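You operate a simulated robot arm through the tools that you are given. There is no shell and no other tool. Be economical: measure what you need, move in short steps, check, and stop when the job is done.

Carry out the task below with a simulated robot arm. There is one attempt and no reset: what you move stays moved.

## Task
Fold the turquoise shirt and lay it on the white stool.
Fine: both sides in, then the tail up over them.
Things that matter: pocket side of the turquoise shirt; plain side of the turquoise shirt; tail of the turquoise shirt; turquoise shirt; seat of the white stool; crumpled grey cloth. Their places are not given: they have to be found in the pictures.

The check looks at the end state, three seconds after you hand in, the way a careful person would. Anything else that was tipped, shoved, dropped, spilled or broken makes it a failure. Flat cloth is picked up by pressing the open fingertips on it (5 to 10 N) and closing them slowly along it; thin cloth reads only 2 to 8 mm in the jaws.

## Robot
A 7-joint arm with a two-finger parallel gripper, fixed in place. Base frame: the origin is at the foot of the arm, x ahead of it, y to its left, z up. Lengths are in mm, angles in degrees, forces in N, time in s.
With the tool pointing down near the work surface it reaches from about 480 to 920 mm from the base axis. Its first joint turns from -115.0 to 115.0 degrees. Payload 3.91 kg.
Tool frame: the origin (TCP) lies between the finger pads and is the grasp point; the fingertips stand 30 mm ahead of it; z points along the fingers, y is the line along which they close. Largest opening 110 mm; finger width 20, thickness 10; the body of the gripper, 48 by 112 mm, starts 55 mm behind the TCP.
Orientation is that of the tool frame in the base frame, as a unit quaternion [w, x, y, z]. With the fingers straight down and closing along the base's y, the tool's x points along the base's -x, its y along +y and its z along -z.

## Interface
- The arm moves only by the tool move_arm. Its argument "rows" is a list of rows, each a list of 3 entries, a list of its own where there are three numbers: the shift along the tool's x, y, z in units of 50 mm (1.0 is 50 mm), then the turn, a rotation vector about the tool's x, y, z in units of 4 degrees (1.0 is 4 degrees), then the finger opening in mm, from 0 to 110. In form: [[[dx, dy, dz], [wx, wy, wz], gripper], ...]. A call has 1 to 20 rows; each row shifts and turns the commanded pose from where the row before left it, along the tool's axes as they then stand. A call with a number of a shift or a turn outside -1 to 1 is refused whole. A row lasts 0.2 s, in which the tool goes at most 50 mm and 8.6 degrees; a call with a longer step from one row to the next is refused whole, and so is a gripper value outside its range. A pose out of reach is approached as far as the arm can. The call stops where the force on the tool passes 40 N (or 10 N more than at its start, if that is more) or the arm is blocked; 0.2 s more then pass. The fingers move at their own pace (about 153 mm/s each) and stop on an object; they squeeze with about 24 N. The grip force told is the motor's: it shows also when the fingers shut on nothing. Time passes only in rows, and 0.2 s behind the last, so rows that do not move let the fingers close. It gives the time, the measured TCP pose, the force on the tool (base axes), the opening and the grip force at its end, in the units of the frame above (readings bear some noise).
- Cameras (640 x 400 px; columns grow to the right, rows downward): "scene" is fixed at [213.8, -495, 1169.1]; the picture's right is [0.81, -0.58, 0.00], its down [-0.33, -0.47, -0.82] and it looks along [0.48, 0.67, -0.57] (base axes); focal length 337 px, centre (320, 200). "wrist" rides on the gripper at [72, 17, -103] in the tool frame; the picture's right is [-0.23, 0.97, 0.00], its down [-0.76, -0.18, -0.62] and it looks along [-0.61, -0.14, 0.78] (tool axes); focal length 222 px, centre (320, 200).
- get_image(camera): a new picture of that camera. The clock stands still meanwhile.
- slide_trunk(by): slides the trunk up (or, below 0, down) by that many mm; the arm rides with it, the base frame stays. It gives what a move gives, with no picture.
- locate(camera, pixels): for up to 12 pixels [column, row] of the newest picture of that camera ("zoom" is the newest enlarged one), the place [x, y, z] in the base frame of the surface seen there, good to about 2 mm, but the place of the scene camera against the robot may be out by one fixed shift of up to 12 mm in any direction. The clock stands still meanwhile.
- enlarge(camera, box): a new picture of the part [left, top, right, bottom] of that camera's present view, enlarged. The clock stands still meanwhile.
- job_done(): hands the job in; it is judged then, once.

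Go step by step. Measure first, check grasps and placings, and put right what went wrong. The budget is 80 turns and 46 pictures, counting those below and the enlarged ones. Unless the task says otherwise, let go and move clear before handing in, and close with one line.

The tools are called after ">>>" as a command line: name --argument value ..., lists and objects as JSON in quotes. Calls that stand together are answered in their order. move_arm: Moves the arm, as the interface text tells. Its arguments: {"type":"object","properties":{"rows":{"type":"array"}},"required":["rows"]} The other tools are called the same way: slide_trunk (by) slides the trunk up or down; get_image (camera) takes a picture; locate (camera, pixels) gives the place of the surface under pixels of a picture; enlarge (camera, box) takes an enlarged picture of a part of a camera's view; job_done () hands the job in.

At the start:

```text
time: 0.0
tcp_pos: [661.9, 74.2, 929.2]
tool_rot: [0.0, 0.0, 1.0, 0.0]
wrist_force: [0.0, 0.0, 0.8]
grip_width: 110.0
finger_force: 0.0
trunk travel left (down, up): [-525.0, 465.0]
```

scene: 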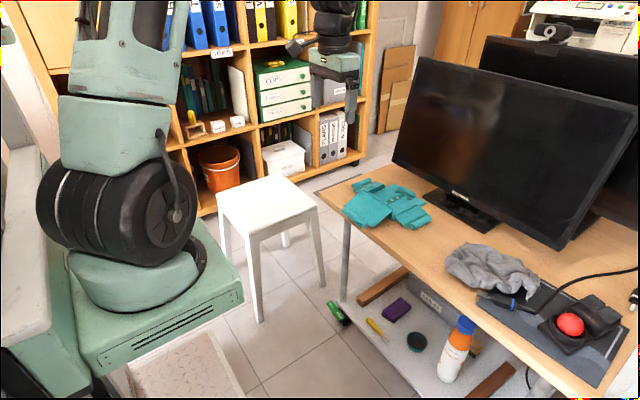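
wrist: 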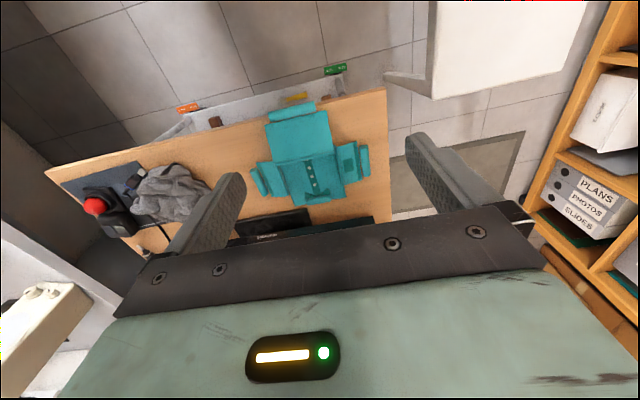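

The turquoise shirt lies on the table around scene pixel (385,205), wrist pixel (310,160); the white stool is at scene (265,200). I'll enlarge both views to measure.

>>> enlarge --camera "wrist" --box '[230, 80, 390, 220]'

>>> enlarge --camera "scene" --box '[320, 160, 460, 250]'

```text
2.86 times, centred on (310, 150) of wrist
```

zoom: 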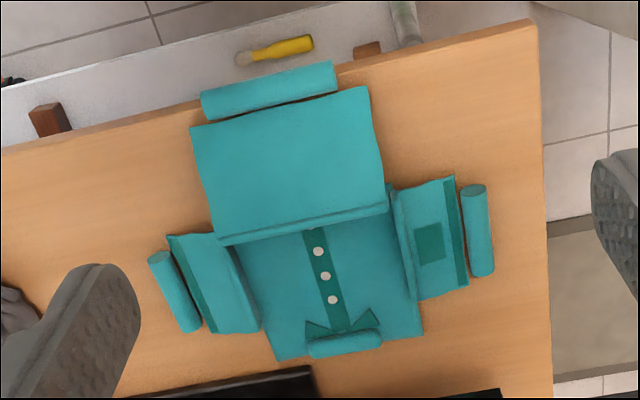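

```text
4.44 times, centred on (390, 205) of scene
```

zoom: 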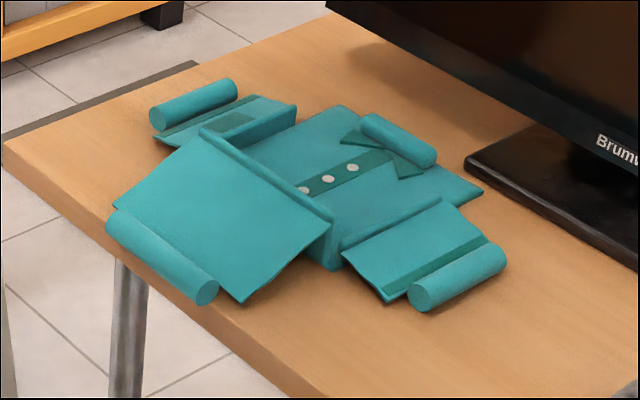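

The shirt is a centre panel with two hinged sides and a tail, each ending in a roll (zoom: pocket side roll ~(193,103), plain side roll ~(457,277), tail roll ~(163,258), collar roll ~(398,140)). I'll measure them from both cameras.

>>> locate --camera "zoom" --pixels '[[158, 112], [232, 88], [198, 98], [493, 248], [420, 290], [455, 268], [118, 218], [208, 285], [163, 250], [205, 130], [325, 220], [242, 302]]'

>>> locate --camera "zoom" --pixels '[[342, 107], [482, 190], [335, 265], [345, 245], [440, 200], [385, 300], [295, 108], [158, 140], [370, 125], [425, 157], [327, 180], [560, 300]]'

>>> get_image --camera "wrist"

>>> locate --camera "wrist" --pixels '[[347, 146], [350, 173], [271, 163], [276, 189], [284, 114], [310, 105], [309, 188], [322, 180], [372, 97], [380, 190], [250, 128], [310, 150]]'

>>> locate --camera "scene" --pixels '[[220, 192], [278, 176], [316, 208], [256, 231], [266, 200], [314, 190], [280, 285], [490, 270], [440, 205], [360, 245]]'

```text
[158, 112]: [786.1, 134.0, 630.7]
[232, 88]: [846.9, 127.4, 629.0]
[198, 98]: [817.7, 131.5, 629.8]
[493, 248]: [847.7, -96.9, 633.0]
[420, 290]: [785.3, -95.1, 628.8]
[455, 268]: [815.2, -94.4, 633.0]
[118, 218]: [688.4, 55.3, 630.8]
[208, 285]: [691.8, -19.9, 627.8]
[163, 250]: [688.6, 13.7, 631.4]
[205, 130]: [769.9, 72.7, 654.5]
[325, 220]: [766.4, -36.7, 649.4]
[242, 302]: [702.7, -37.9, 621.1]
```

```text
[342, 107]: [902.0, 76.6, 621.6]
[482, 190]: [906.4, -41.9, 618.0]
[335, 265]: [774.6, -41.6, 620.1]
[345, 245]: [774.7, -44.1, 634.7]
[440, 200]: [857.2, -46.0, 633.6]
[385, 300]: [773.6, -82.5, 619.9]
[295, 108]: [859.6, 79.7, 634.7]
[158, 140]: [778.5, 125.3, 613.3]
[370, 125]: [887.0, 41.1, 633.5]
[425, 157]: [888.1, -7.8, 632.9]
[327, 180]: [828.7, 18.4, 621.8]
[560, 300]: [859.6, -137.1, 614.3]
```

```text
41 pictures are left
```

wrist: 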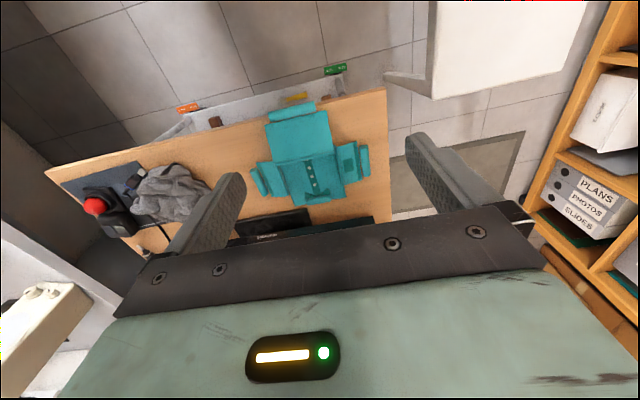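

```text
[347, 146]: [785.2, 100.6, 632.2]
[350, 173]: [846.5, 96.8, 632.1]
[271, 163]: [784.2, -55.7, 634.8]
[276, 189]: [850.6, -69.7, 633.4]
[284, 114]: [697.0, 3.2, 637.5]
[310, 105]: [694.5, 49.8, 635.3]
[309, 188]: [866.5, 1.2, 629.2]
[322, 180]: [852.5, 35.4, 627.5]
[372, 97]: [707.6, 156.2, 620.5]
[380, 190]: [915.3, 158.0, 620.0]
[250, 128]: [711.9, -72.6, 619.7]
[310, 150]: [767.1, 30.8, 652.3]
```

```text
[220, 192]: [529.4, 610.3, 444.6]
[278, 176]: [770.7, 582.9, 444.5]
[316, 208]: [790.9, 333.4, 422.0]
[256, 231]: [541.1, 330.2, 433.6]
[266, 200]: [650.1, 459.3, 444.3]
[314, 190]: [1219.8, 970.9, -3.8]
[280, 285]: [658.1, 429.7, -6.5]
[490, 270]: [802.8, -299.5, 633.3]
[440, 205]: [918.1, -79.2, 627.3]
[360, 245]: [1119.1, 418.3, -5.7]
```

The scene camera reads the table at 614 where the wrist reads 620, so I need the scene shift. I'll re-measure the rolls with properly mapped wrist pixels (pocket roll (366,160), plain roll (258,182), tail roll (291,111), collar (319,200)).

>>> locate --camera "wrist" --pixels '[[364.5, 147], [366.5, 174], [253, 172], [264, 193], [270, 117], [313, 107], [309, 202], [328, 198], [255, 120], [305, 109], [357, 205], [388, 220]]'

>>> enlarge --camera "wrist" --box '[230, 80, 390, 220]'

>>> locate --camera "zoom" --pixels '[[475, 192], [484, 268], [160, 260], [188, 322], [210, 103], [330, 76], [315, 348], [375, 340], [300, 225], [180, 132], [420, 60], [370, 92]]'

```text
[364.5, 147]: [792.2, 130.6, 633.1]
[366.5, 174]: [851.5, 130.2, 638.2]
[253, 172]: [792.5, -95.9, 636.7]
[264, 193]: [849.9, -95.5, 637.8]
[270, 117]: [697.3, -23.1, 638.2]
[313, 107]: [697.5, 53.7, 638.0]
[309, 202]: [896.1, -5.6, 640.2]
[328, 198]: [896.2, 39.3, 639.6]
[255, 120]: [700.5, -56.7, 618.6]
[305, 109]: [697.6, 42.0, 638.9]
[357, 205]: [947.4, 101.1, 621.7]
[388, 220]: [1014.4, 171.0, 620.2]
```

```text
2.86 times, centred on (310, 150) of wrist
```

zoom: 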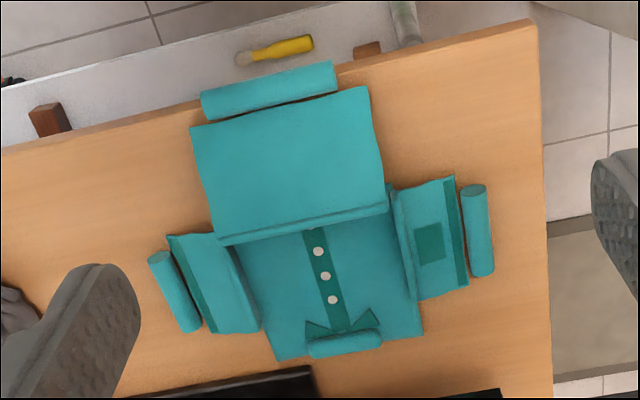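

```text
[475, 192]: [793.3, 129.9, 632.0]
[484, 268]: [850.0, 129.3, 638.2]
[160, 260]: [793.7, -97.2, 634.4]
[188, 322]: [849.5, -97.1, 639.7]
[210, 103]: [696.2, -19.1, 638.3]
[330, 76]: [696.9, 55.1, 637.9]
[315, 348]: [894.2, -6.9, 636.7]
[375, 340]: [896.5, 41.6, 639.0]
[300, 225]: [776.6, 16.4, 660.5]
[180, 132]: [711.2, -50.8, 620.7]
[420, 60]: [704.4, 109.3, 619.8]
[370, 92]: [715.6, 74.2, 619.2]
```

Wrist measurements show roll centres: pocket (820,130), plain (821,-97), tail (697,17), collar (896,17), tops near z 639; scene shift is about (+7,-1,+6). I'll move closer to see how the pocket side roll joins its panel.

>>> move_arm --rows '[[[-0.08, 0.44, 0.65], [0, 0, 0], 110], [[-0.08, 0.44, 0.65], [0, 0, 0], 110], [[-0.08, 0.44, 0.65], [0, 0, 0], 110], [[-0.1, 0.44, 0.65], [0, 0, 0], 110]]'

>>> get_image --camera "wrist"

```text
time: 1.0
tcp_pos: [681.5, 160.8, 796.7]
tool_rot: [0.001, 0.001, 1.0, 0.0]
wrist_force: [-0.3, -0.6, -0.2]
grip_width: 110.1
finger_force: 0.1
trunk travel left (down, up): [-525.0, 465.0]
```

```text
39 pictures are left
```

wrist: 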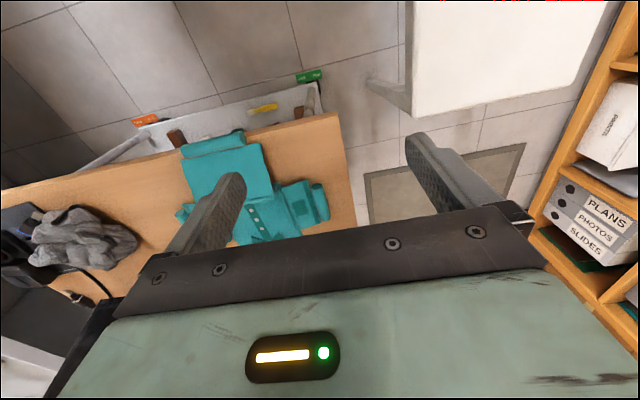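

The pocket roll shows at (320,202) and stool seat corners at (412,117) and (560,86). I'll enlarge the pocket side and measure the seat.

>>> locate --camera "wrist" --pixels '[[416, 112], [556, 83], [418, 5], [600, 5], [490, 60], [340, 115], [318, 190], [322, 212]]'

>>> enlarge --camera "wrist" --box '[250, 160, 350, 250]'

>>> locate --camera "zoom" --pixels '[[425, 175], [420, 230], [450, 205], [470, 300], [395, 175], [410, 235], [380, 180], [460, 240], [190, 200], [230, 160], [300, 300], [520, 240]]'

```text
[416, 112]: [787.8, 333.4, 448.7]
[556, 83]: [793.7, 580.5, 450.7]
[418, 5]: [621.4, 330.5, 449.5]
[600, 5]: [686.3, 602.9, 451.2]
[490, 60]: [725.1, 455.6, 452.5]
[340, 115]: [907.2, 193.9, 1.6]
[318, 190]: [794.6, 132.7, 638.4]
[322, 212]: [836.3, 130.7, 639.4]
```

```text
4.44 times, centred on (300, 205) of wrist
```

zoom: 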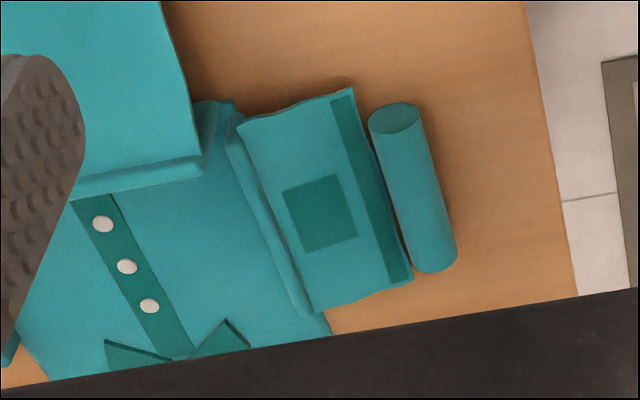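

```text
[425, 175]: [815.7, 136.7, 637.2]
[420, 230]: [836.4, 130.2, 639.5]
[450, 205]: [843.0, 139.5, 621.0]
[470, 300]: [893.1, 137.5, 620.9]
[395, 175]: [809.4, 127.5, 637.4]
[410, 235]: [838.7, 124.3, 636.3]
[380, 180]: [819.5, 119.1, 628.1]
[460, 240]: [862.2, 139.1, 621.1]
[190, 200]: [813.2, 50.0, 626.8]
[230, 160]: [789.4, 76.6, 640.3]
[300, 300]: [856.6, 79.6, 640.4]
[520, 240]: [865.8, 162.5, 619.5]
```

Pocket roll spans x≈788–857 at y≈131, and the panel edge reaches y≈121, so I'll grip it by its ends (closing along base x), which needs a 90° turn. First move above it and start turning.

>>> move_arm --rows '[[[-0.94, -0.18, 0.1], [0, 0, 0], 110], [[-0.94, -0.18, 0.1], [0, 0, 0], 110], [[-0.93, -0.19, 0.1], [0, 0, 0], 110], [[0, 0, 0], [0, 0, 1], 110], [[0, 0, 0], [0, 0, 1], 110], [[0, 0, 0], [0, 0, 1], 110], [[0, 0, 0], [0, 0, 1], 110], [[0, 0, 0], [0, 0, 1], 110], [[0, 0, 0], [0, 0, 1], 110], [[0, 0, 0], [0, 0, 1], 110], [[0, 0, 0], [0, 0, 1], 110], [[0, 0, 0], [0, 0, 1], 110], [[0, 0, 0], [0, 0, 1], 110], [[0, 0, 0], [0, 0, 1], 110], [[0, 0, 0], [0, 0, 1], 110], [[0, 0, 0], [0, 0, 1], 110], [[0, 0, 0], [0, 0, 1], 110], [[0, 0, 0], [0, 0, 1], 110], [[0, 0, 0], [0, 0, 1], 110], [[0, 0, 0], [0, 0, 1], 110]]'

>>> move_arm --rows '[[[0, 0, 0], [0, 0, 1], 110], [[0, 0, 0], [0, 0, 1], 110], [[0, 0, 0], [0, 0, 1], 110], [[0, 0, 0], [0, 0, 1], 110], [[0, 0, 0], [0, 0, 1], 110], [[0, 0, 0], [0, 0, 0.5], 110], [[0, 0, 0], [0, 0, 0], 110]]'

>>> get_image --camera "wrist"

>>> get_image --camera "scene"

```text
time: 5.2
tcp_pos: [820.4, 134.7, 782.4]
tool_rot: [0.0, 0.56, 0.828, 0.0]
wrist_force: [-0.5, 0.4, 0.1]
grip_width: 110.4
finger_force: 0.0
trunk travel left (down, up): [-525.0, 465.0]
```

```text
time: 6.8
tcp_pos: [818.9, 133.2, 783.6]
tool_rot: [0.0, 0.708, 0.707, 0.0]
wrist_force: [-0.1, 0.4, -0.2]
grip_width: 110.0
finger_force: 0.1
trunk travel left (down, up): [-525.0, 465.0]
```

```text
37 pictures are left
```

wrist: 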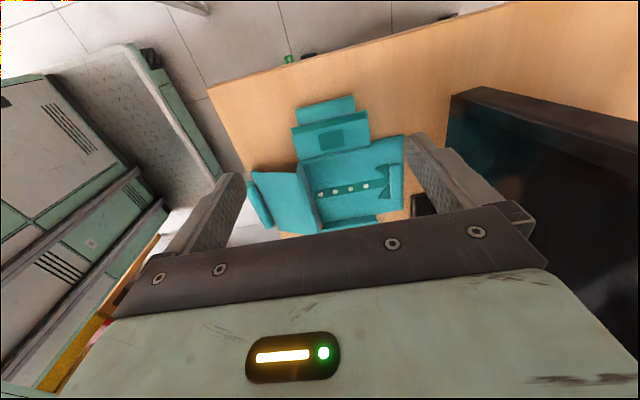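

```text
36 pictures are left
```

scene: 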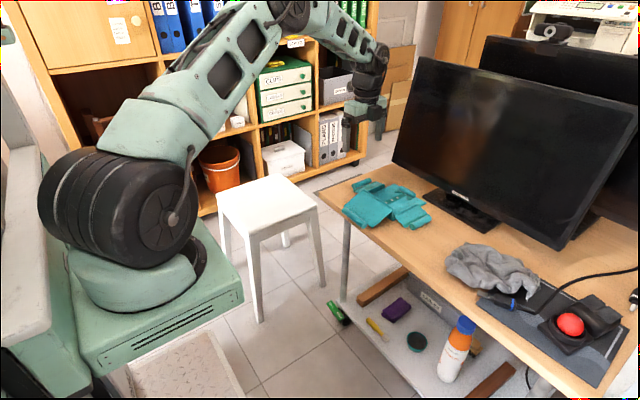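

The turn worked and fingers now close along base x. I'll check the monitor's distance (wrist (460,100), (620,140), bottom edge) before descending, and re-measure the roll.

>>> locate --camera "wrist" --pixels '[[455, 97], [560, 115], [448, 140], [470, 190], [416, 200], [300, 112], [352, 103], [325, 108], [295, 132], [368, 120], [250, 200], [385, 220]]'

>>> locate --camera "scene" --pixels '[[425, 60], [394, 162], [480, 205], [570, 248], [460, 110], [435, 195]]'

```text
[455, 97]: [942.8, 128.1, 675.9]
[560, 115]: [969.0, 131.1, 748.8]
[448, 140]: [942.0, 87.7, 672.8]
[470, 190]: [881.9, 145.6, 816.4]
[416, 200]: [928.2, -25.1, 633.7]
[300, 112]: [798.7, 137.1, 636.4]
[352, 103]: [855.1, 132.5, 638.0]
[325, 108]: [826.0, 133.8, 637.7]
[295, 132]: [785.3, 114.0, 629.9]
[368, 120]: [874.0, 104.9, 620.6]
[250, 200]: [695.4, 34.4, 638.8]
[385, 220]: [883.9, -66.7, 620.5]
```

```text
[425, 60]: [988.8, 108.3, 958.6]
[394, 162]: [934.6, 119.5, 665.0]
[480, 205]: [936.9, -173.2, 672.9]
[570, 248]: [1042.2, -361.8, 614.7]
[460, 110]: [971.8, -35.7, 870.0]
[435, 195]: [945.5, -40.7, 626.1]
```

The monitor's lower edge is at x≈942, clear of this grasp. Descending onto the pocket roll with tips just above the table.

>>> move_arm --rows '[[[0, 0.1, 0.6], [0, 0, 0], 110], [[0, 0, 0.6], [0, 0, 0], 110], [[0, 0, 0.6], [0, 0, 0], 110], [[0, 0, 0.4], [0, 0, 0], 110], [[0, 0, 0.2], [0, 0, 0], 110], [[0, 0, 0.16], [0, 0, 0], 110], [[0, 0, 0], [0, 0, 0], 110]]'

>>> get_image --camera "wrist"

```text
time: 8.4
tcp_pos: [825.2, 134.6, 654.9]
tool_rot: [0.0, 0.707, 0.708, 0.0]
wrist_force: [0.2, 0.6, -1.1]
grip_width: 110.0
finger_force: 0.1
trunk travel left (down, up): [-525.0, 465.0]
```

```text
35 pictures are left
```

wrist: 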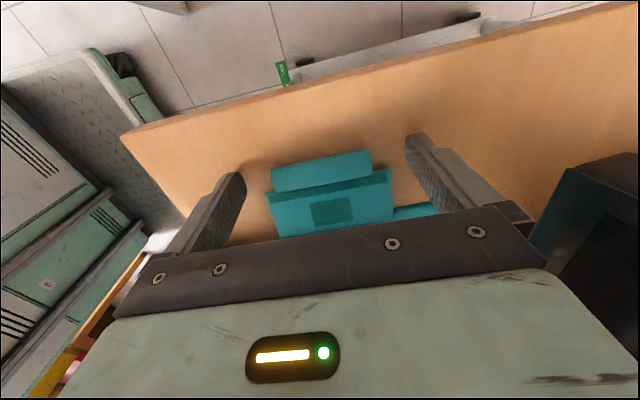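

The roll sits between the fingertips and clear of the panel. Closing slowly.

>>> move_arm --rows '[[[-0.03, 0, 0], [0, 0, 0], 95], [[0, 0, 0], [0, 0, 0], 85], [[0, 0, 0], [0, 0, 0], 75], [[0, 0, 0], [0, 0, 0], 65], [[0, 0, 0], [0, 0, 0], 55], [[0, 0, 0], [0, 0, 0], 45], [[0, 0, 0], [0, 0, 0], 45]]'

>>> get_image --camera "wrist"

```text
time: 10.0
tcp_pos: [825.8, 132.6, 655.3]
tool_rot: [0.001, 0.707, 0.707, 0.0]
wrist_force: [-0.9, -0.3, 0.0]
grip_width: 81.6
finger_force: 24.1
trunk travel left (down, up): [-525.0, 465.0]
```

```text
34 pictures are left
```

wrist: 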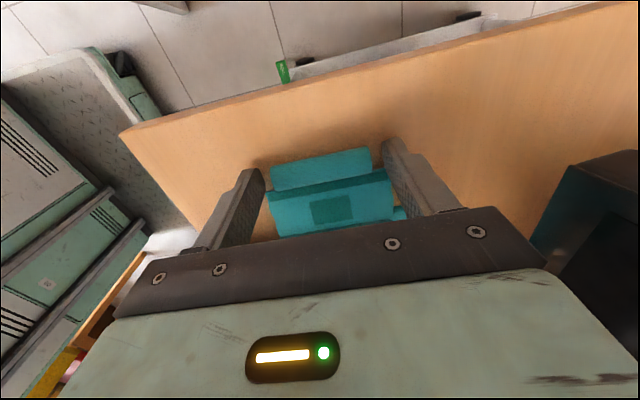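

The fingers stopped at 81.6 mm, which is wider than the roll, so they may hold the panel's edges rather than the roll. A small test lift will tell.

>>> move_arm --rows '[[[0, 0, -0.2], [0, 0, 0], 45], [[0, 0, -0.2], [0, 0, 0], 45], [[-0.05, 0, -0.2], [0, 0, 0], 45]]'

>>> get_image --camera "wrist"

>>> enlarge --camera "scene" --box '[310, 120, 450, 250]'

```text
time: 10.8
tcp_pos: [824.5, 130.6, 686.2]
tool_rot: [0.0, 0.707, 0.707, 0.0]
wrist_force: [1.2, 0.2, 0.9]
grip_width: 81.8
finger_force: 24.2
trunk travel left (down, up): [-525.0, 465.0]
```

```text
33 pictures are left
```

wrist: 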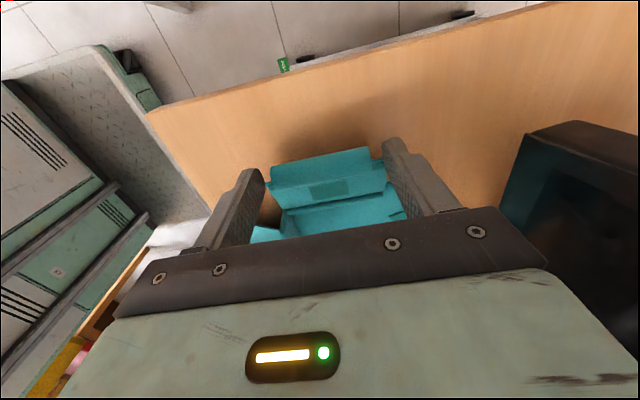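

```text
3.08 times, centred on (380, 185) of scene
```

zoom: 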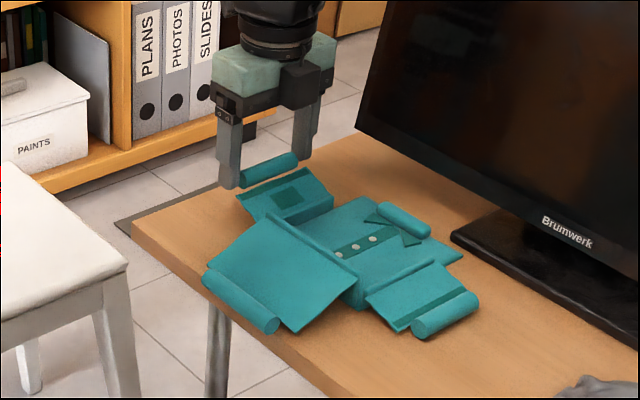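

The panel and roll rise together with the grip. I'll carry it on an arc about its hinge (y≈78, z≈635) past vertical.

>>> move_arm --rows '[[[-0.14, 0, -0.13], [0, 0, 0], 45], [[-0.14, 0, -0.13], [0, 0, 0], 45], [[-0.19, 0, -0.12], [0, 0, 0], 45], [[-0.19, 0, -0.12], [0, 0, 0], 45], [[-0.2, 0, -0.04], [0, 0, 0], 45], [[-0.2, 0, -0.04], [0, 0, 0], 45], [[-0.19, 0, 0.03], [0, 0, 0], 45], [[-0.19, 0, 0.03], [0, 0, 0], 45], [[-0.13, 0, 0.07], [0, 0, 0], 45], [[-0.13, 0, 0.07], [0, 0, 0], 45]]'

>>> enlarge --camera "scene" --box '[310, 120, 450, 250]'

```text
time: 13.0
tcp_pos: [823.3, 43.6, 704.8]
tool_rot: [0.001, 0.707, 0.707, 0.0]
wrist_force: [0.4, -2.0, 21.0]
grip_width: 82.2
finger_force: 24.3
trunk travel left (down, up): [-525.0, 465.0]
```

```text
3.08 times, centred on (380, 185) of scene
```

zoom: 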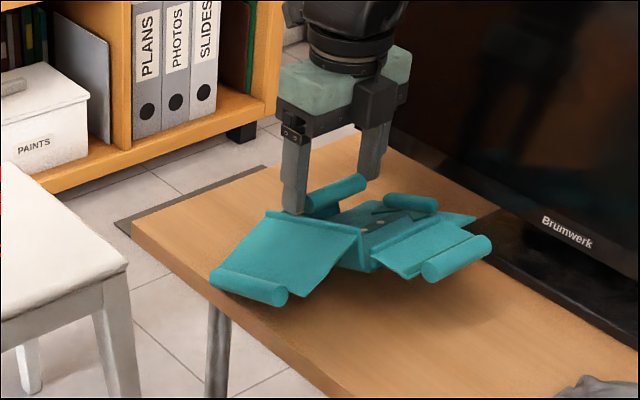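

The tool now reads 21 N upward, so something presses against the fingers. I'll look closely before going further.

>>> get_image --camera "wrist"

>>> enlarge --camera "scene" --box '[350, 140, 430, 230]'

>>> locate --camera "zoom" --pixels '[[140, 225], [290, 145], [205, 190], [100, 245], [200, 300], [130, 225], [230, 230], [300, 240], [120, 200], [340, 130], [400, 170], [70, 320]]'

```text
30 pictures are left
```

wrist: 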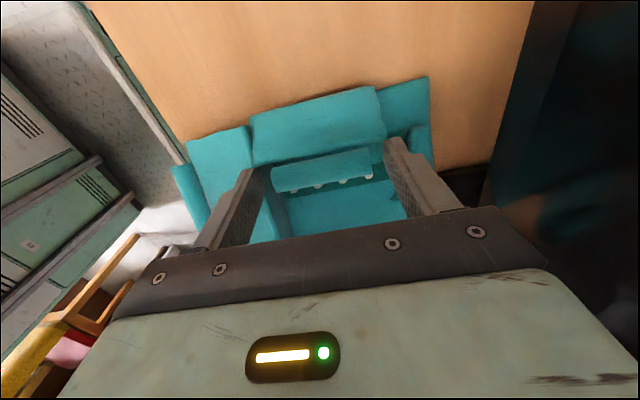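

```text
4.44 times, centred on (390, 185) of scene
```

zoom: 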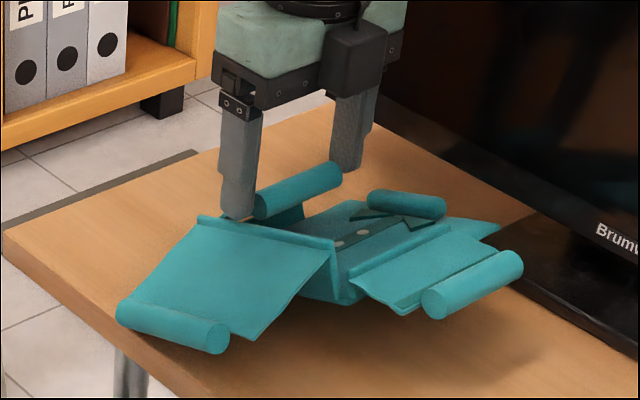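

```text
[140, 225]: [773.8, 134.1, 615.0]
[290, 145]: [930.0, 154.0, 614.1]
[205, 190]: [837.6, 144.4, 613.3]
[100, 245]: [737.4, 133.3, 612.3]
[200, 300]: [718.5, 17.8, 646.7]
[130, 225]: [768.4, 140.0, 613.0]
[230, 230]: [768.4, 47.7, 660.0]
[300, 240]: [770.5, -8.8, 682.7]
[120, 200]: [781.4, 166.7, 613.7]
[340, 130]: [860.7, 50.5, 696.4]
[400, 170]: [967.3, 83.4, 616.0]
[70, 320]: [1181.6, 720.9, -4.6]
```

The whole shirt has been tipped (hem at y≈-9 is ~30 mm high) while the panel is past vertical. I'll let go here so it settles, then look.

>>> move_arm --rows '[[[0, 0, -0.05], [0, 0, 0], 88], [[0, 0, 0], [0, 0, 0], 96], [[0, 0, 0], [0, 0, 0], 100], [[0, 0, -0.4], [0, 0, 0], 100], [[0, 0, -0.6], [0, 0, 0], 110], [[0, 0, -0.8], [0, 0, 0], 110], [[0, 0, 0], [0, 0, 0], 110]]'

>>> enlarge --camera "scene" --box '[330, 140, 450, 250]'

>>> get_image --camera "wrist"

```text
time: 14.6
tcp_pos: [824.1, 44.9, 797.2]
tool_rot: [0.0, 0.707, 0.707, 0.0]
wrist_force: [-0.6, 0.3, -0.7]
grip_width: 110.0
finger_force: 0.2
trunk travel left (down, up): [-525.0, 465.0]
```

```text
3.64 times, centred on (390, 195) of scene
```

zoom: 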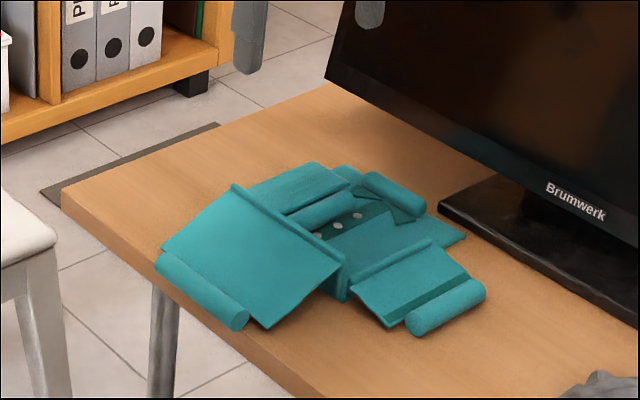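

```text
27 pictures are left
```

wrist: 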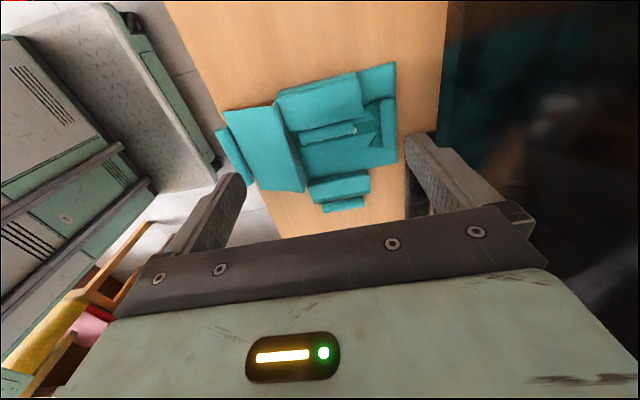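

The pocket side fell neatly in and the shirt is flat again. Now I'll measure the plain side's roll in the wrist view near (345,205).

>>> enlarge --camera "wrist" --box '[205, 50, 415, 225]'

>>> locate --camera "wrist" --pixels '[[322, 209], [362, 200], [315, 203], [368, 190], [312, 186], [370, 172], [222, 132], [247, 180], [388, 102], [393, 145], [303, 137], [352, 128]]'

```text
2.29 times, centred on (310, 138) of wrist
```

zoom: 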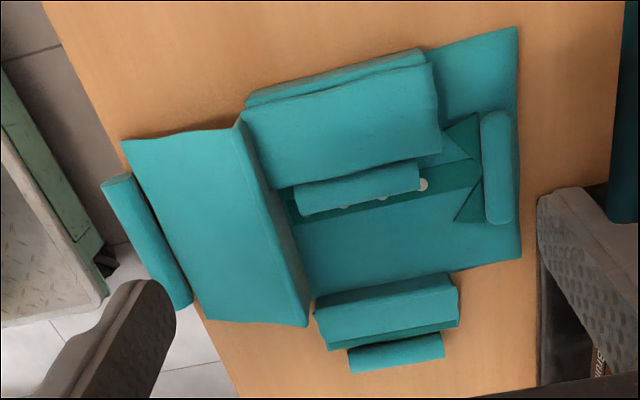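

```text
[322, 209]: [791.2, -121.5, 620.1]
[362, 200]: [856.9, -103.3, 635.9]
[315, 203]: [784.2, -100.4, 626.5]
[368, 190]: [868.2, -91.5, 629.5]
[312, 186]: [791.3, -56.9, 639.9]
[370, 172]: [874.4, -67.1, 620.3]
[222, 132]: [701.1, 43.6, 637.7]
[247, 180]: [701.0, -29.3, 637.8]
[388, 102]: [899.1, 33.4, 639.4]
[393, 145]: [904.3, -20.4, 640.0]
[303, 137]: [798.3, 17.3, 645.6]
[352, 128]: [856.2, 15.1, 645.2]
```

>>> locate --camera "zoom" --pixels '[[352, 355], [440, 345], [395, 350], [330, 345], [455, 325], [316, 310], [457, 285], [305, 322], [122, 142], [240, 122], [515, 30], [520, 258]]'

```text
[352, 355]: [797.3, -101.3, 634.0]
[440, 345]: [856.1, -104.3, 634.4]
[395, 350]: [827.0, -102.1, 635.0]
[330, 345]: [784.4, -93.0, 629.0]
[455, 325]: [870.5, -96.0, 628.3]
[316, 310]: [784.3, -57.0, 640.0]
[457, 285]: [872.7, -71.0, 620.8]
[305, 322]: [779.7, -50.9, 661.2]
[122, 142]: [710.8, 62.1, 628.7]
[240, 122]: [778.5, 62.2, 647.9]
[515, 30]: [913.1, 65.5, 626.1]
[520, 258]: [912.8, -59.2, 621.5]
```

Plain roll centre is about (827,-105), hinge at y≈-54. Moving over it and descending with tips just above the table, clear of the panel edge.

>>> move_arm --rows '[[[-0.76, 0.06, 0], [0, 0, 0], 110], [[-0.76, 0, 0], [0, 0, 0], 110], [[-0.76, 0, 0], [0, 0, 0], 110], [[-0.76, 0, 0], [0, 0, 0], 110], [[0, 0, 0.7], [0, 0, 0], 110], [[0, 0, 0.7], [0, 0, 0], 110], [[0, 0, 0.6], [0, 0, 0], 110], [[0, 0, 0.5], [0, 0, 0], 110], [[0, 0, 0.2], [0, 0, 0], 110], [[0, 0, 0.14], [0, 0, 0], 110], [[0, 0, 0], [0, 0, 0], 110]]'

>>> get_image --camera "wrist"

```text
time: 17.0
tcp_pos: [827.1, -106.4, 655.5]
tool_rot: [0.0, 0.707, 0.707, 0.0]
wrist_force: [0.2, -0.4, 0.3]
grip_width: 110.1
finger_force: 0.1
trunk travel left (down, up): [-525.0, 465.0]
```

```text
25 pictures are left
```

wrist: 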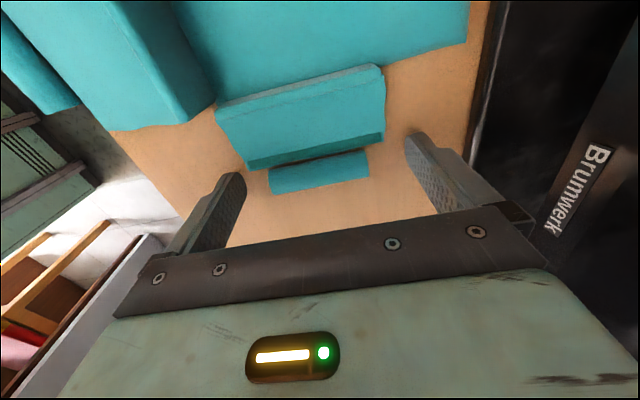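

Roll centred between the fingers at (319,172), just like the first side. Closing slowly and test-lifting slightly.

>>> move_arm --rows '[[[0, 0, 0], [0, 0, 0], 95], [[0, 0, 0], [0, 0, 0], 85], [[0, 0, 0], [0, 0, 0], 75], [[0, 0, 0], [0, 0, 0], 65], [[0, 0, 0], [0, 0, 0], 55], [[0, 0, 0], [0, 0, 0], 45], [[0, 0, 0], [0, 0, 0], 45], [[0, 0, -0.15], [0, 0, 0], 45], [[0, 0, -0.15], [0, 0, 0], 45], [[0.03, 0, -0.15], [0, 0, 0], 45]]'

>>> get_image --camera "wrist"

```text
time: 19.2
tcp_pos: [827.7, -105.5, 677.4]
tool_rot: [0.0, 0.707, 0.707, 0.0]
wrist_force: [0.7, -0.3, -2.2]
grip_width: 90.3
finger_force: 24.2
trunk travel left (down, up): [-525.0, 465.0]
```

```text
24 pictures are left
```

wrist: 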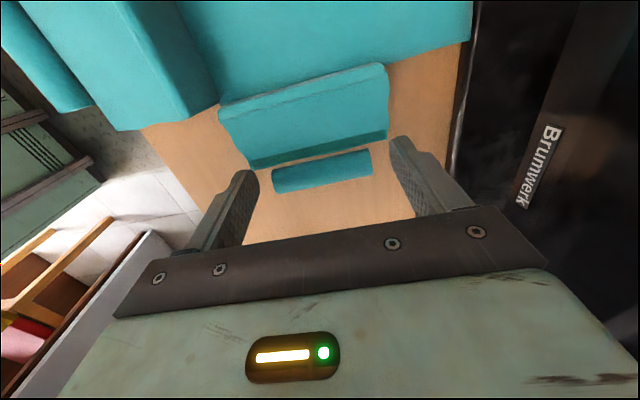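

The roll still sits between the fingers after a 22 mm lift (width 90). Continuing the first half of the arc and checking.

>>> move_arm --rows '[[[0.12, 0, -0.21], [0, 0, 0], 45], [[0.13, 0, -0.22], [0, 0, 0], 45], [[0.19, 0, -0.13], [0, 0, 0], 45], [[0.19, 0, -0.12], [0, 0, 0], 45]]'

>>> enlarge --camera "scene" --box '[330, 140, 470, 250]'

```text
time: 20.2
tcp_pos: [828.5, -75.5, 710.2]
tool_rot: [0.0, 0.708, 0.706, 0.0]
wrist_force: [-0.6, 0.1, -1.2]
grip_width: 90.2
finger_force: 23.4
trunk travel left (down, up): [-525.0, 465.0]
```

```text
3.64 times, centred on (400, 195) of scene
```

zoom: 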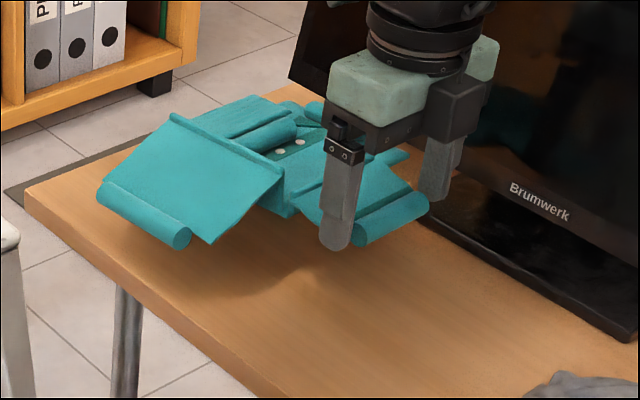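

The whole shirt is being lifted level instead of folding: at 90 mm the fingers hold the panel's corners, not the roll. I'll reverse the path and set it down gently.

>>> move_arm --rows '[[[-0.19, 0, 0.12], [0, 0, 0], 45], [[-0.19, 0, 0.13], [0, 0, 0], 45], [[-0.13, 0, 0.22], [0, 0, 0], 45], [[-0.12, 0, 0.21], [0, 0, 0], 45], [[-0.03, 0, 0.15], [0, 0, 0], 45], [[0, 0, 0.15], [0, 0, 0], 45], [[0, 0, 0.1], [0, 0, 0], 45], [[0, 0, 0.02], [0, 0, 0], 45]]'

>>> enlarge --camera "scene" --box '[330, 140, 470, 250]'

```text
time: 22.0
tcp_pos: [827.4, -106.1, 655.5]
tool_rot: [0.0, 0.707, 0.707, 0.0]
wrist_force: [1.0, 0.1, -1.7]
grip_width: 90.1
finger_force: 24.3
trunk travel left (down, up): [-525.0, 465.0]
```

```text
3.64 times, centred on (400, 195) of scene
```

zoom: 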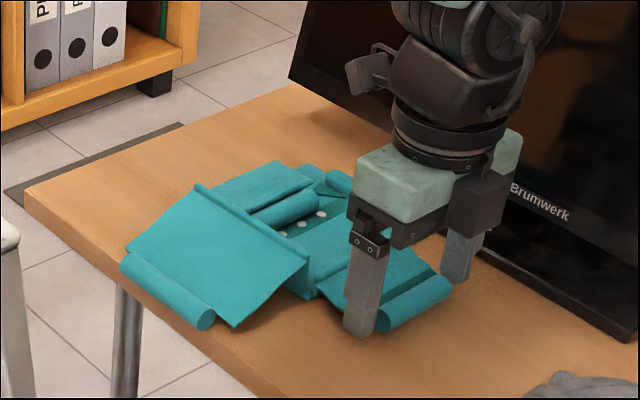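

Shirt is back on the table, still with the pocket side folded. I'll open and shift 8 mm outward so only the roll lies between the pads, then look.

>>> move_arm --rows '[[[0, 0, 0], [0, 0, 0], 100], [[0, 0, 0], [0, 0, 0], 110], [[-0.08, 0, 0], [0, 0, 0], 110], [[-0.08, 0, 0], [0, 0, 0], 110], [[0, 0, 0], [0, 0, 0], 110]]'

>>> enlarge --camera "wrist" --box '[200, 50, 440, 220]'

>>> locate --camera "zoom" --pixels '[[200, 335], [440, 285], [190, 350], [450, 300], [320, 318], [320, 300], [120, 295], [485, 215], [110, 330], [555, 230], [60, 150], [480, 50]]'

```text
time: 23.2
tcp_pos: [828.5, -115.2, 656.5]
tool_rot: [0.0, 0.707, 0.707, -0.001]
wrist_force: [0.1, 0.5, -0.2]
grip_width: 110.1
finger_force: 0.1
trunk travel left (down, up): [-525.0, 465.0]
```

```text
2.35 times, centred on (320, 135) of wrist
```

zoom: 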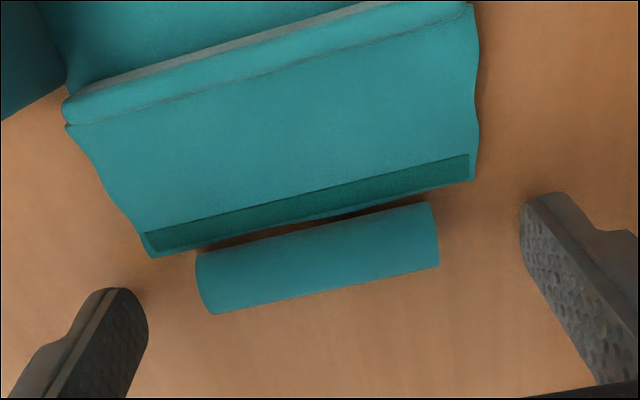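

```text
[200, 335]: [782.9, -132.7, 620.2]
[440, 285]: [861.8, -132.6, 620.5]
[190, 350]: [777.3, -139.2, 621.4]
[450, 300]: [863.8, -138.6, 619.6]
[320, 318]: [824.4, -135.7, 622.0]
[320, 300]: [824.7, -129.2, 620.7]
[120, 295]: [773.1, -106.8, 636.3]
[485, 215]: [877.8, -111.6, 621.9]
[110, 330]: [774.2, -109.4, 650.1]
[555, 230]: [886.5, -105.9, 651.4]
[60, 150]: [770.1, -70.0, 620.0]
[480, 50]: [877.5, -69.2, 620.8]
```

Now clearly visible: the roll (zoom (197,255)–(438,265)) is narrower than the panel (corners (150,255),(475,180)). Measuring these.

>>> locate --camera "zoom" --pixels '[[205, 270], [435, 225], [205, 305], [435, 260], [320, 250], [320, 285], [155, 250], [470, 175], [70, 115], [465, 10], [320, 235], [215, 312]]'

```text
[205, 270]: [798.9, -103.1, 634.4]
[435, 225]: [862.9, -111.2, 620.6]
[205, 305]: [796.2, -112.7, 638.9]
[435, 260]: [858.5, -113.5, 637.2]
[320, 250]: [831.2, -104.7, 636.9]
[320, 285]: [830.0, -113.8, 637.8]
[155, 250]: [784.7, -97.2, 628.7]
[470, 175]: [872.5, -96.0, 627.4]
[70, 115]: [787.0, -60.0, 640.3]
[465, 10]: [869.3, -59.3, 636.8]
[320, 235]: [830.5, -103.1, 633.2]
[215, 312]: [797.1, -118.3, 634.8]
```

Roll is centred at y≈-109.5 (x 794–861), panel edge at y≈-98; current TCP y -115 clears the panel. Closing on the roll alone.

>>> move_arm --rows '[[[0, 0, 0.05], [0, 0, 0], 95], [[0, 0, 0], [0, 0, 0], 85], [[0, 0, 0], [0, 0, 0], 75], [[0, 0, 0], [0, 0, 0], 65], [[0, 0, 0], [0, 0, 0], 55], [[0, 0, 0], [0, 0, 0], 45], [[0, 0, 0], [0, 0, 0], 45]]'

```text
time: 24.8
tcp_pos: [827.3, -113.3, 653.5]
tool_rot: [0.0, 0.707, 0.707, 0.0]
wrist_force: [0.2, 0.1, -0.4]
grip_width: 81.8
finger_force: 24.3
trunk travel left (down, up): [-525.0, 465.0]
```

81.8 mm matches the first successful grip. Lifting along the arc about the hinge (y≈-57), to just past vertical, then check.

>>> move_arm --rows '[[[0, 0, -0.2], [0, 0, 0], 45], [[0, 0, -0.22], [0, 0, 0], 45], [[0.06, 0, -0.22], [0, 0, 0], 45], [[0.14, 0, -0.13], [0, 0, 0], 45], [[0.14, 0, -0.13], [0, 0, 0], 45], [[0.19, 0, -0.12], [0, 0, 0], 45], [[0.19, 0, -0.12], [0, 0, 0], 45], [[0.2, 0, -0.04], [0, 0, 0], 45], [[0.2, 0, -0.04], [0, 0, 0], 45]]'

>>> enlarge --camera "scene" --box '[330, 140, 470, 250]'

```text
time: 26.8
tcp_pos: [826.9, -57.7, 716.4]
tool_rot: [0.0, 0.707, 0.707, 0.002]
wrist_force: [1.4, -1.0, 15.1]
grip_width: 81.9
finger_force: 23.7
trunk travel left (down, up): [-525.0, 465.0]
```

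```text
3.64 times, centred on (400, 195) of scene
```

zoom: 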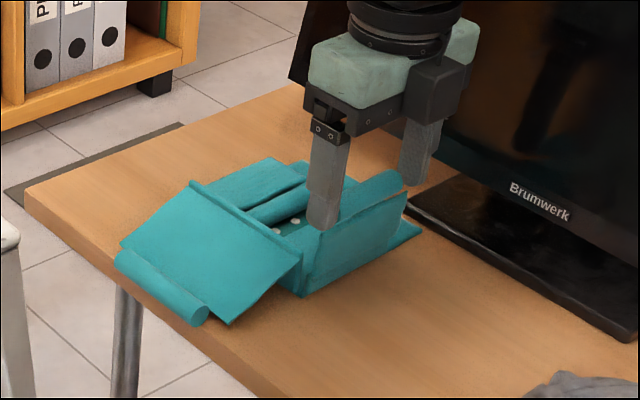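

The panel is up vertical; 15 N upward suggests the radius is slightly larger than my arc. I'll raise 4 mm and carry about 20 mm further in.

>>> move_arm --rows '[[[0.1, 0, -0.1], [0, 0, 0], 45], [[0.15, 0, 0], [0, 0, 0], 45], [[0.15, 0, 0.03], [0, 0, 0], 45], [[0.1, 0, 0.03], [0, 0, 0], 45]]'

>>> enlarge --camera "scene" --box '[330, 140, 470, 250]'

```text
time: 27.8
tcp_pos: [827.3, -33.4, 717.7]
tool_rot: [0.0, 0.707, 0.707, 0.0]
wrist_force: [-0.7, -0.6, -0.8]
grip_width: 81.6
finger_force: 24.4
trunk travel left (down, up): [-525.0, 465.0]
```

```text
3.64 times, centred on (400, 195) of scene
```

zoom: 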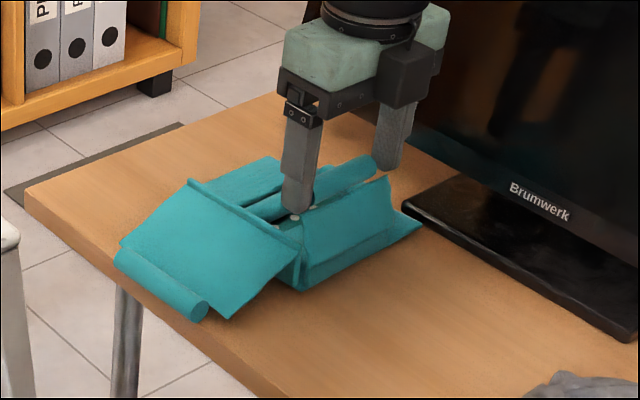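

The plain panel now leans well inward and forces are near zero. Releasing and rising, then checking.

>>> move_arm --rows '[[[0, 0, 0], [0, 0, 0], 88], [[0, 0, 0], [0, 0, 0], 96], [[0, 0, 0], [0, 0, 0], 100], [[0, 0, -0.4], [0, 0, 0], 105], [[0, 0, -0.6], [0, 0, 0], 110], [[0, 0, -0.8], [0, 0, 0], 110], [[0, 0, 0], [0, 0, 0], 110]]'

>>> enlarge --camera "wrist" --box '[190, 30, 430, 220]'

```text
time: 29.4
tcp_pos: [828.1, -33.1, 806.0]
tool_rot: [0.0, 0.707, 0.708, 0.0]
wrist_force: [-0.6, 0.1, 0.2]
grip_width: 110.0
finger_force: 0.2
trunk travel left (down, up): [-525.0, 465.0]
```

```text
2.11 times, centred on (310, 125) of wrist
```

zoom: 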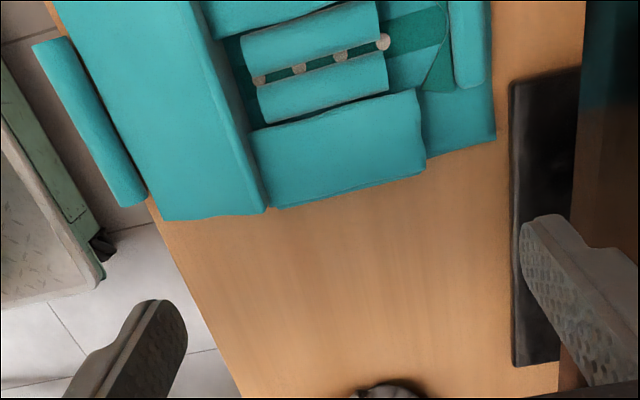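

Both sides are in, their rolls side by side along the buttons. Now measure the tail roll, hem and collar.

>>> locate --camera "zoom" --pixels '[[48, 50], [133, 195], [90, 125], [75, 60], [168, 215], [265, 208], [55, 10], [470, 80], [460, 10], [495, 138], [320, 60], [320, 95]]'

```text
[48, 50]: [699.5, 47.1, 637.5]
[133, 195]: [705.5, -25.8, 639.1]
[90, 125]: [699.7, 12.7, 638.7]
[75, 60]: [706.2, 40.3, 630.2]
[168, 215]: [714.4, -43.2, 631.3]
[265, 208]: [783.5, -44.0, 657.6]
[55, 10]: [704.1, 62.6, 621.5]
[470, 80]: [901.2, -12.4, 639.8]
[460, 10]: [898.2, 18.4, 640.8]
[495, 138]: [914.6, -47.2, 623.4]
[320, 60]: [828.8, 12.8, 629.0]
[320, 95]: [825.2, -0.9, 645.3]
```

Tail roll centre is (700,10.5), spanning y≈-29..50, hinge near x 779, z 655. I'll turn the gripper back 90° so it closes along y and move over it.

>>> move_arm --rows '[[[0, 0, 0], [0, 0, -1], 110], [[0, 0, 0], [0, 0, -1], 110], [[0, 0, 0], [0, 0, -1], 110], [[0, 0, 0], [0, 0, -1], 110], [[0, 0, 0], [0, 0, -1], 110], [[0, 0, 0], [0, 0, -1], 110], [[0, 0, 0], [0, 0, -1], 110], [[0, 0, 0], [0, 0, -1], 110], [[0, 0, 0], [0, 0, -1], 110], [[0, 0, 0], [0, 0, -1], 110], [[0, 0, 0], [0, 0, -1], 110], [[0, 0, 0], [0, 0, -1], 110], [[0, 0, 0], [0, 0, -1], 110], [[0, 0, 0], [0, 0, -1], 110], [[0, 0, 0], [0, 0, -1], 110], [[0, 0, 0], [0, 0, -1], 110], [[0, 0, 0], [0, 0, -1], 110], [[0, 0, 0], [0, 0, -1], 110], [[0, 0, 0], [0, 0, -1], 110], [[0, 0, 0], [0, 0, -1], 110]]'

>>> move_arm --rows '[[[0, 0, 0], [0, 0, -1], 110], [[0, 0, 0], [0, 0, -1], 110], [[0, 0, 0], [0, 0, -0.5], 110], [[0.66, 0.22, 0.2], [0, 0, 0], 110], [[0.66, 0.22, 0.2], [0, 0, 0], 110], [[0.66, 0.22, 0.2], [0, 0, 0], 110], [[0.66, 0.21, 0.3], [0, 0, 0], 110], [[0, 0, 0.6], [0, 0, 0], 110], [[0, 0, 0.6], [0, 0, 0], 110], [[0, 0, 0], [0, 0, 0], 110]]'

>>> enlarge --camera "wrist" --box '[200, 50, 440, 220]'

```text
time: 33.6
tcp_pos: [828.7, -33.9, 806.4]
tool_rot: [0.0, 0.087, 0.996, 0.0]
wrist_force: [-0.5, 0.2, -0.9]
grip_width: 109.9
finger_force: 0.2
trunk travel left (down, up): [-525.0, 465.0]
```

```text
time: 35.8
tcp_pos: [696.7, 9.5, 701.2]
tool_rot: [-0.001, 0.0, 1.0, -0.001]
wrist_force: [0.2, -1.6, 0.5]
grip_width: 109.8
finger_force: 0.0
trunk travel left (down, up): [-525.0, 465.0]
```

```text
2.35 times, centred on (320, 135) of wrist
```

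zoom: 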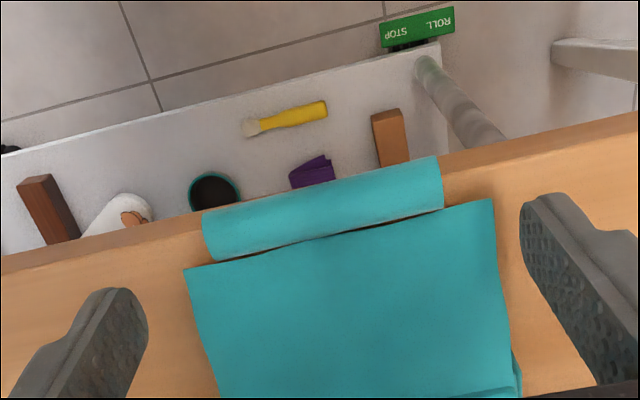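

>>> locate --camera "zoom" --pixels '[[210, 238], [438, 182], [320, 208], [320, 190], [320, 228], [190, 275], [488, 205], [560, 140], [60, 260], [330, 245]]'

```text
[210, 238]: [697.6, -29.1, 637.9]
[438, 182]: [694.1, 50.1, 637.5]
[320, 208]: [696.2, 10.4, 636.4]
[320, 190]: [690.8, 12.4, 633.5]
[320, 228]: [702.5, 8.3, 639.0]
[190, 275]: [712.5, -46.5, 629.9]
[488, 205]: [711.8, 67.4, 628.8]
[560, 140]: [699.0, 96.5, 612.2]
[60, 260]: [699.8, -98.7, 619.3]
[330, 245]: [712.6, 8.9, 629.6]
```

Tail roll x 690–709, panel edge at x≈711; TCP x 696.7 clears the panel. Descending and closing slowly.

>>> move_arm --rows '[[[0.02, 0.02, 0.4], [0, 0, 0], 110], [[0, 0, 0.35], [0, 0, 0], 110], [[0, 0, 0.2], [0, 0, 0], 110], [[0, 0, 0], [0, 0, 0], 100], [[0, 0, 0], [0, 0, 0], 90], [[0, 0, 0], [0, 0, 0], 80], [[0, 0, 0], [0, 0, 0], 70], [[0, 0, 0], [0, 0, 0], 60], [[0, 0, 0], [0, 0, 0], 50], [[0, 0, 0], [0, 0, 0], 50]]'

>>> enlarge --camera "wrist" --box '[200, 50, 440, 220]'

```text
time: 38.0
tcp_pos: [694.7, 9.3, 655.0]
tool_rot: [0.0, 0.0, 1.0, 0.001]
wrist_force: [-0.5, -0.3, 0.0]
grip_width: 99.3
finger_force: 23.4
trunk travel left (down, up): [-525.0, 465.0]
```

```text
2.35 times, centred on (320, 135) of wrist
```

zoom: 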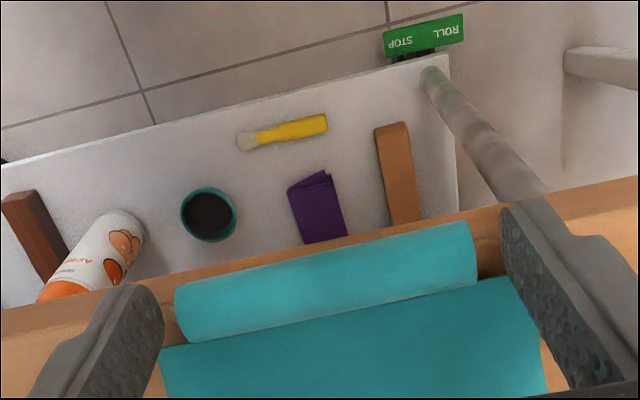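

Grip reads 99.3 mm, consistent with the earlier roll grips (reading somewhat over visible length). Lifting through the first part of the arc about the hinge (779,655).

>>> move_arm --rows '[[[0.04, 0, -0.26], [0, 0, 0], 50], [[0.04, 0, -0.26], [0, 0, 0], 50], [[-0.08, 0, -0.35], [0, 0, 0], 50], [[-0.08, 0, -0.35], [0, 0, 0], 50], [[-0.22, 0, -0.3], [0, 0, 0], 50], [[-0.22, 0, -0.3], [0, 0, 0], 50]]'

>>> enlarge --camera "scene" --box '[320, 130, 460, 240]'

```text
time: 39.4
tcp_pos: [721.6, 9.2, 743.0]
tool_rot: [0.0, 0.0, 1.0, 0.0]
wrist_force: [0.9, 0.8, -1.3]
grip_width: 99.1
finger_force: 24.0
trunk travel left (down, up): [-525.0, 465.0]
```

```text
3.64 times, centred on (390, 185) of scene
```

zoom: 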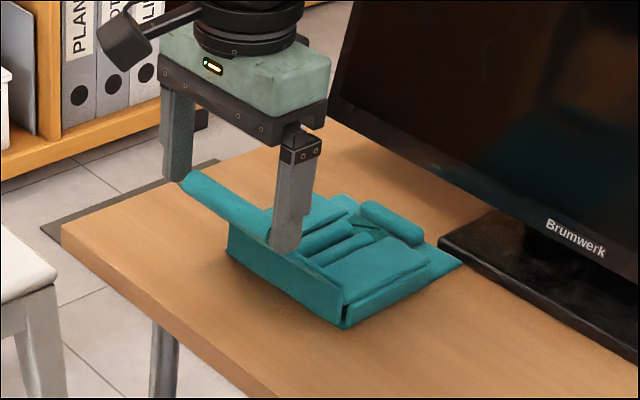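

The tail is swinging up nicely with low force. Continuing over the top.

>>> move_arm --rows '[[[-0.31, 0, -0.19], [0, 0, 0], 50], [[-0.31, 0, -0.19], [0, 0, 0], 50], [[-0.29, 0, -0.07], [0, 0, 0], 50], [[-0.29, 0, -0.05], [0, 0, 0], 50], [[-0.28, 0, 0.04], [0, 0, 0], 50], [[-0.28, 0, 0.05], [0, 0, 0], 50]]'

>>> enlarge --camera "scene" --box '[320, 130, 460, 240]'

```text
time: 40.8
tcp_pos: [808.9, 10.4, 766.3]
tool_rot: [-0.001, 0.0, 1.0, 0.0]
wrist_force: [-0.3, -0.8, 0.3]
grip_width: 99.8
finger_force: 24.2
trunk travel left (down, up): [-525.0, 465.0]
```

```text
3.64 times, centred on (390, 185) of scene
```

zoom: 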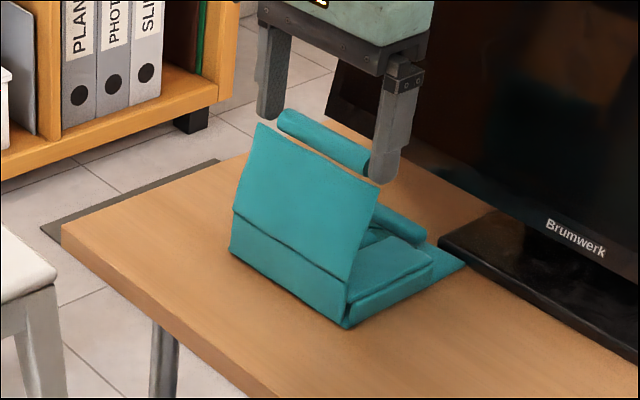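

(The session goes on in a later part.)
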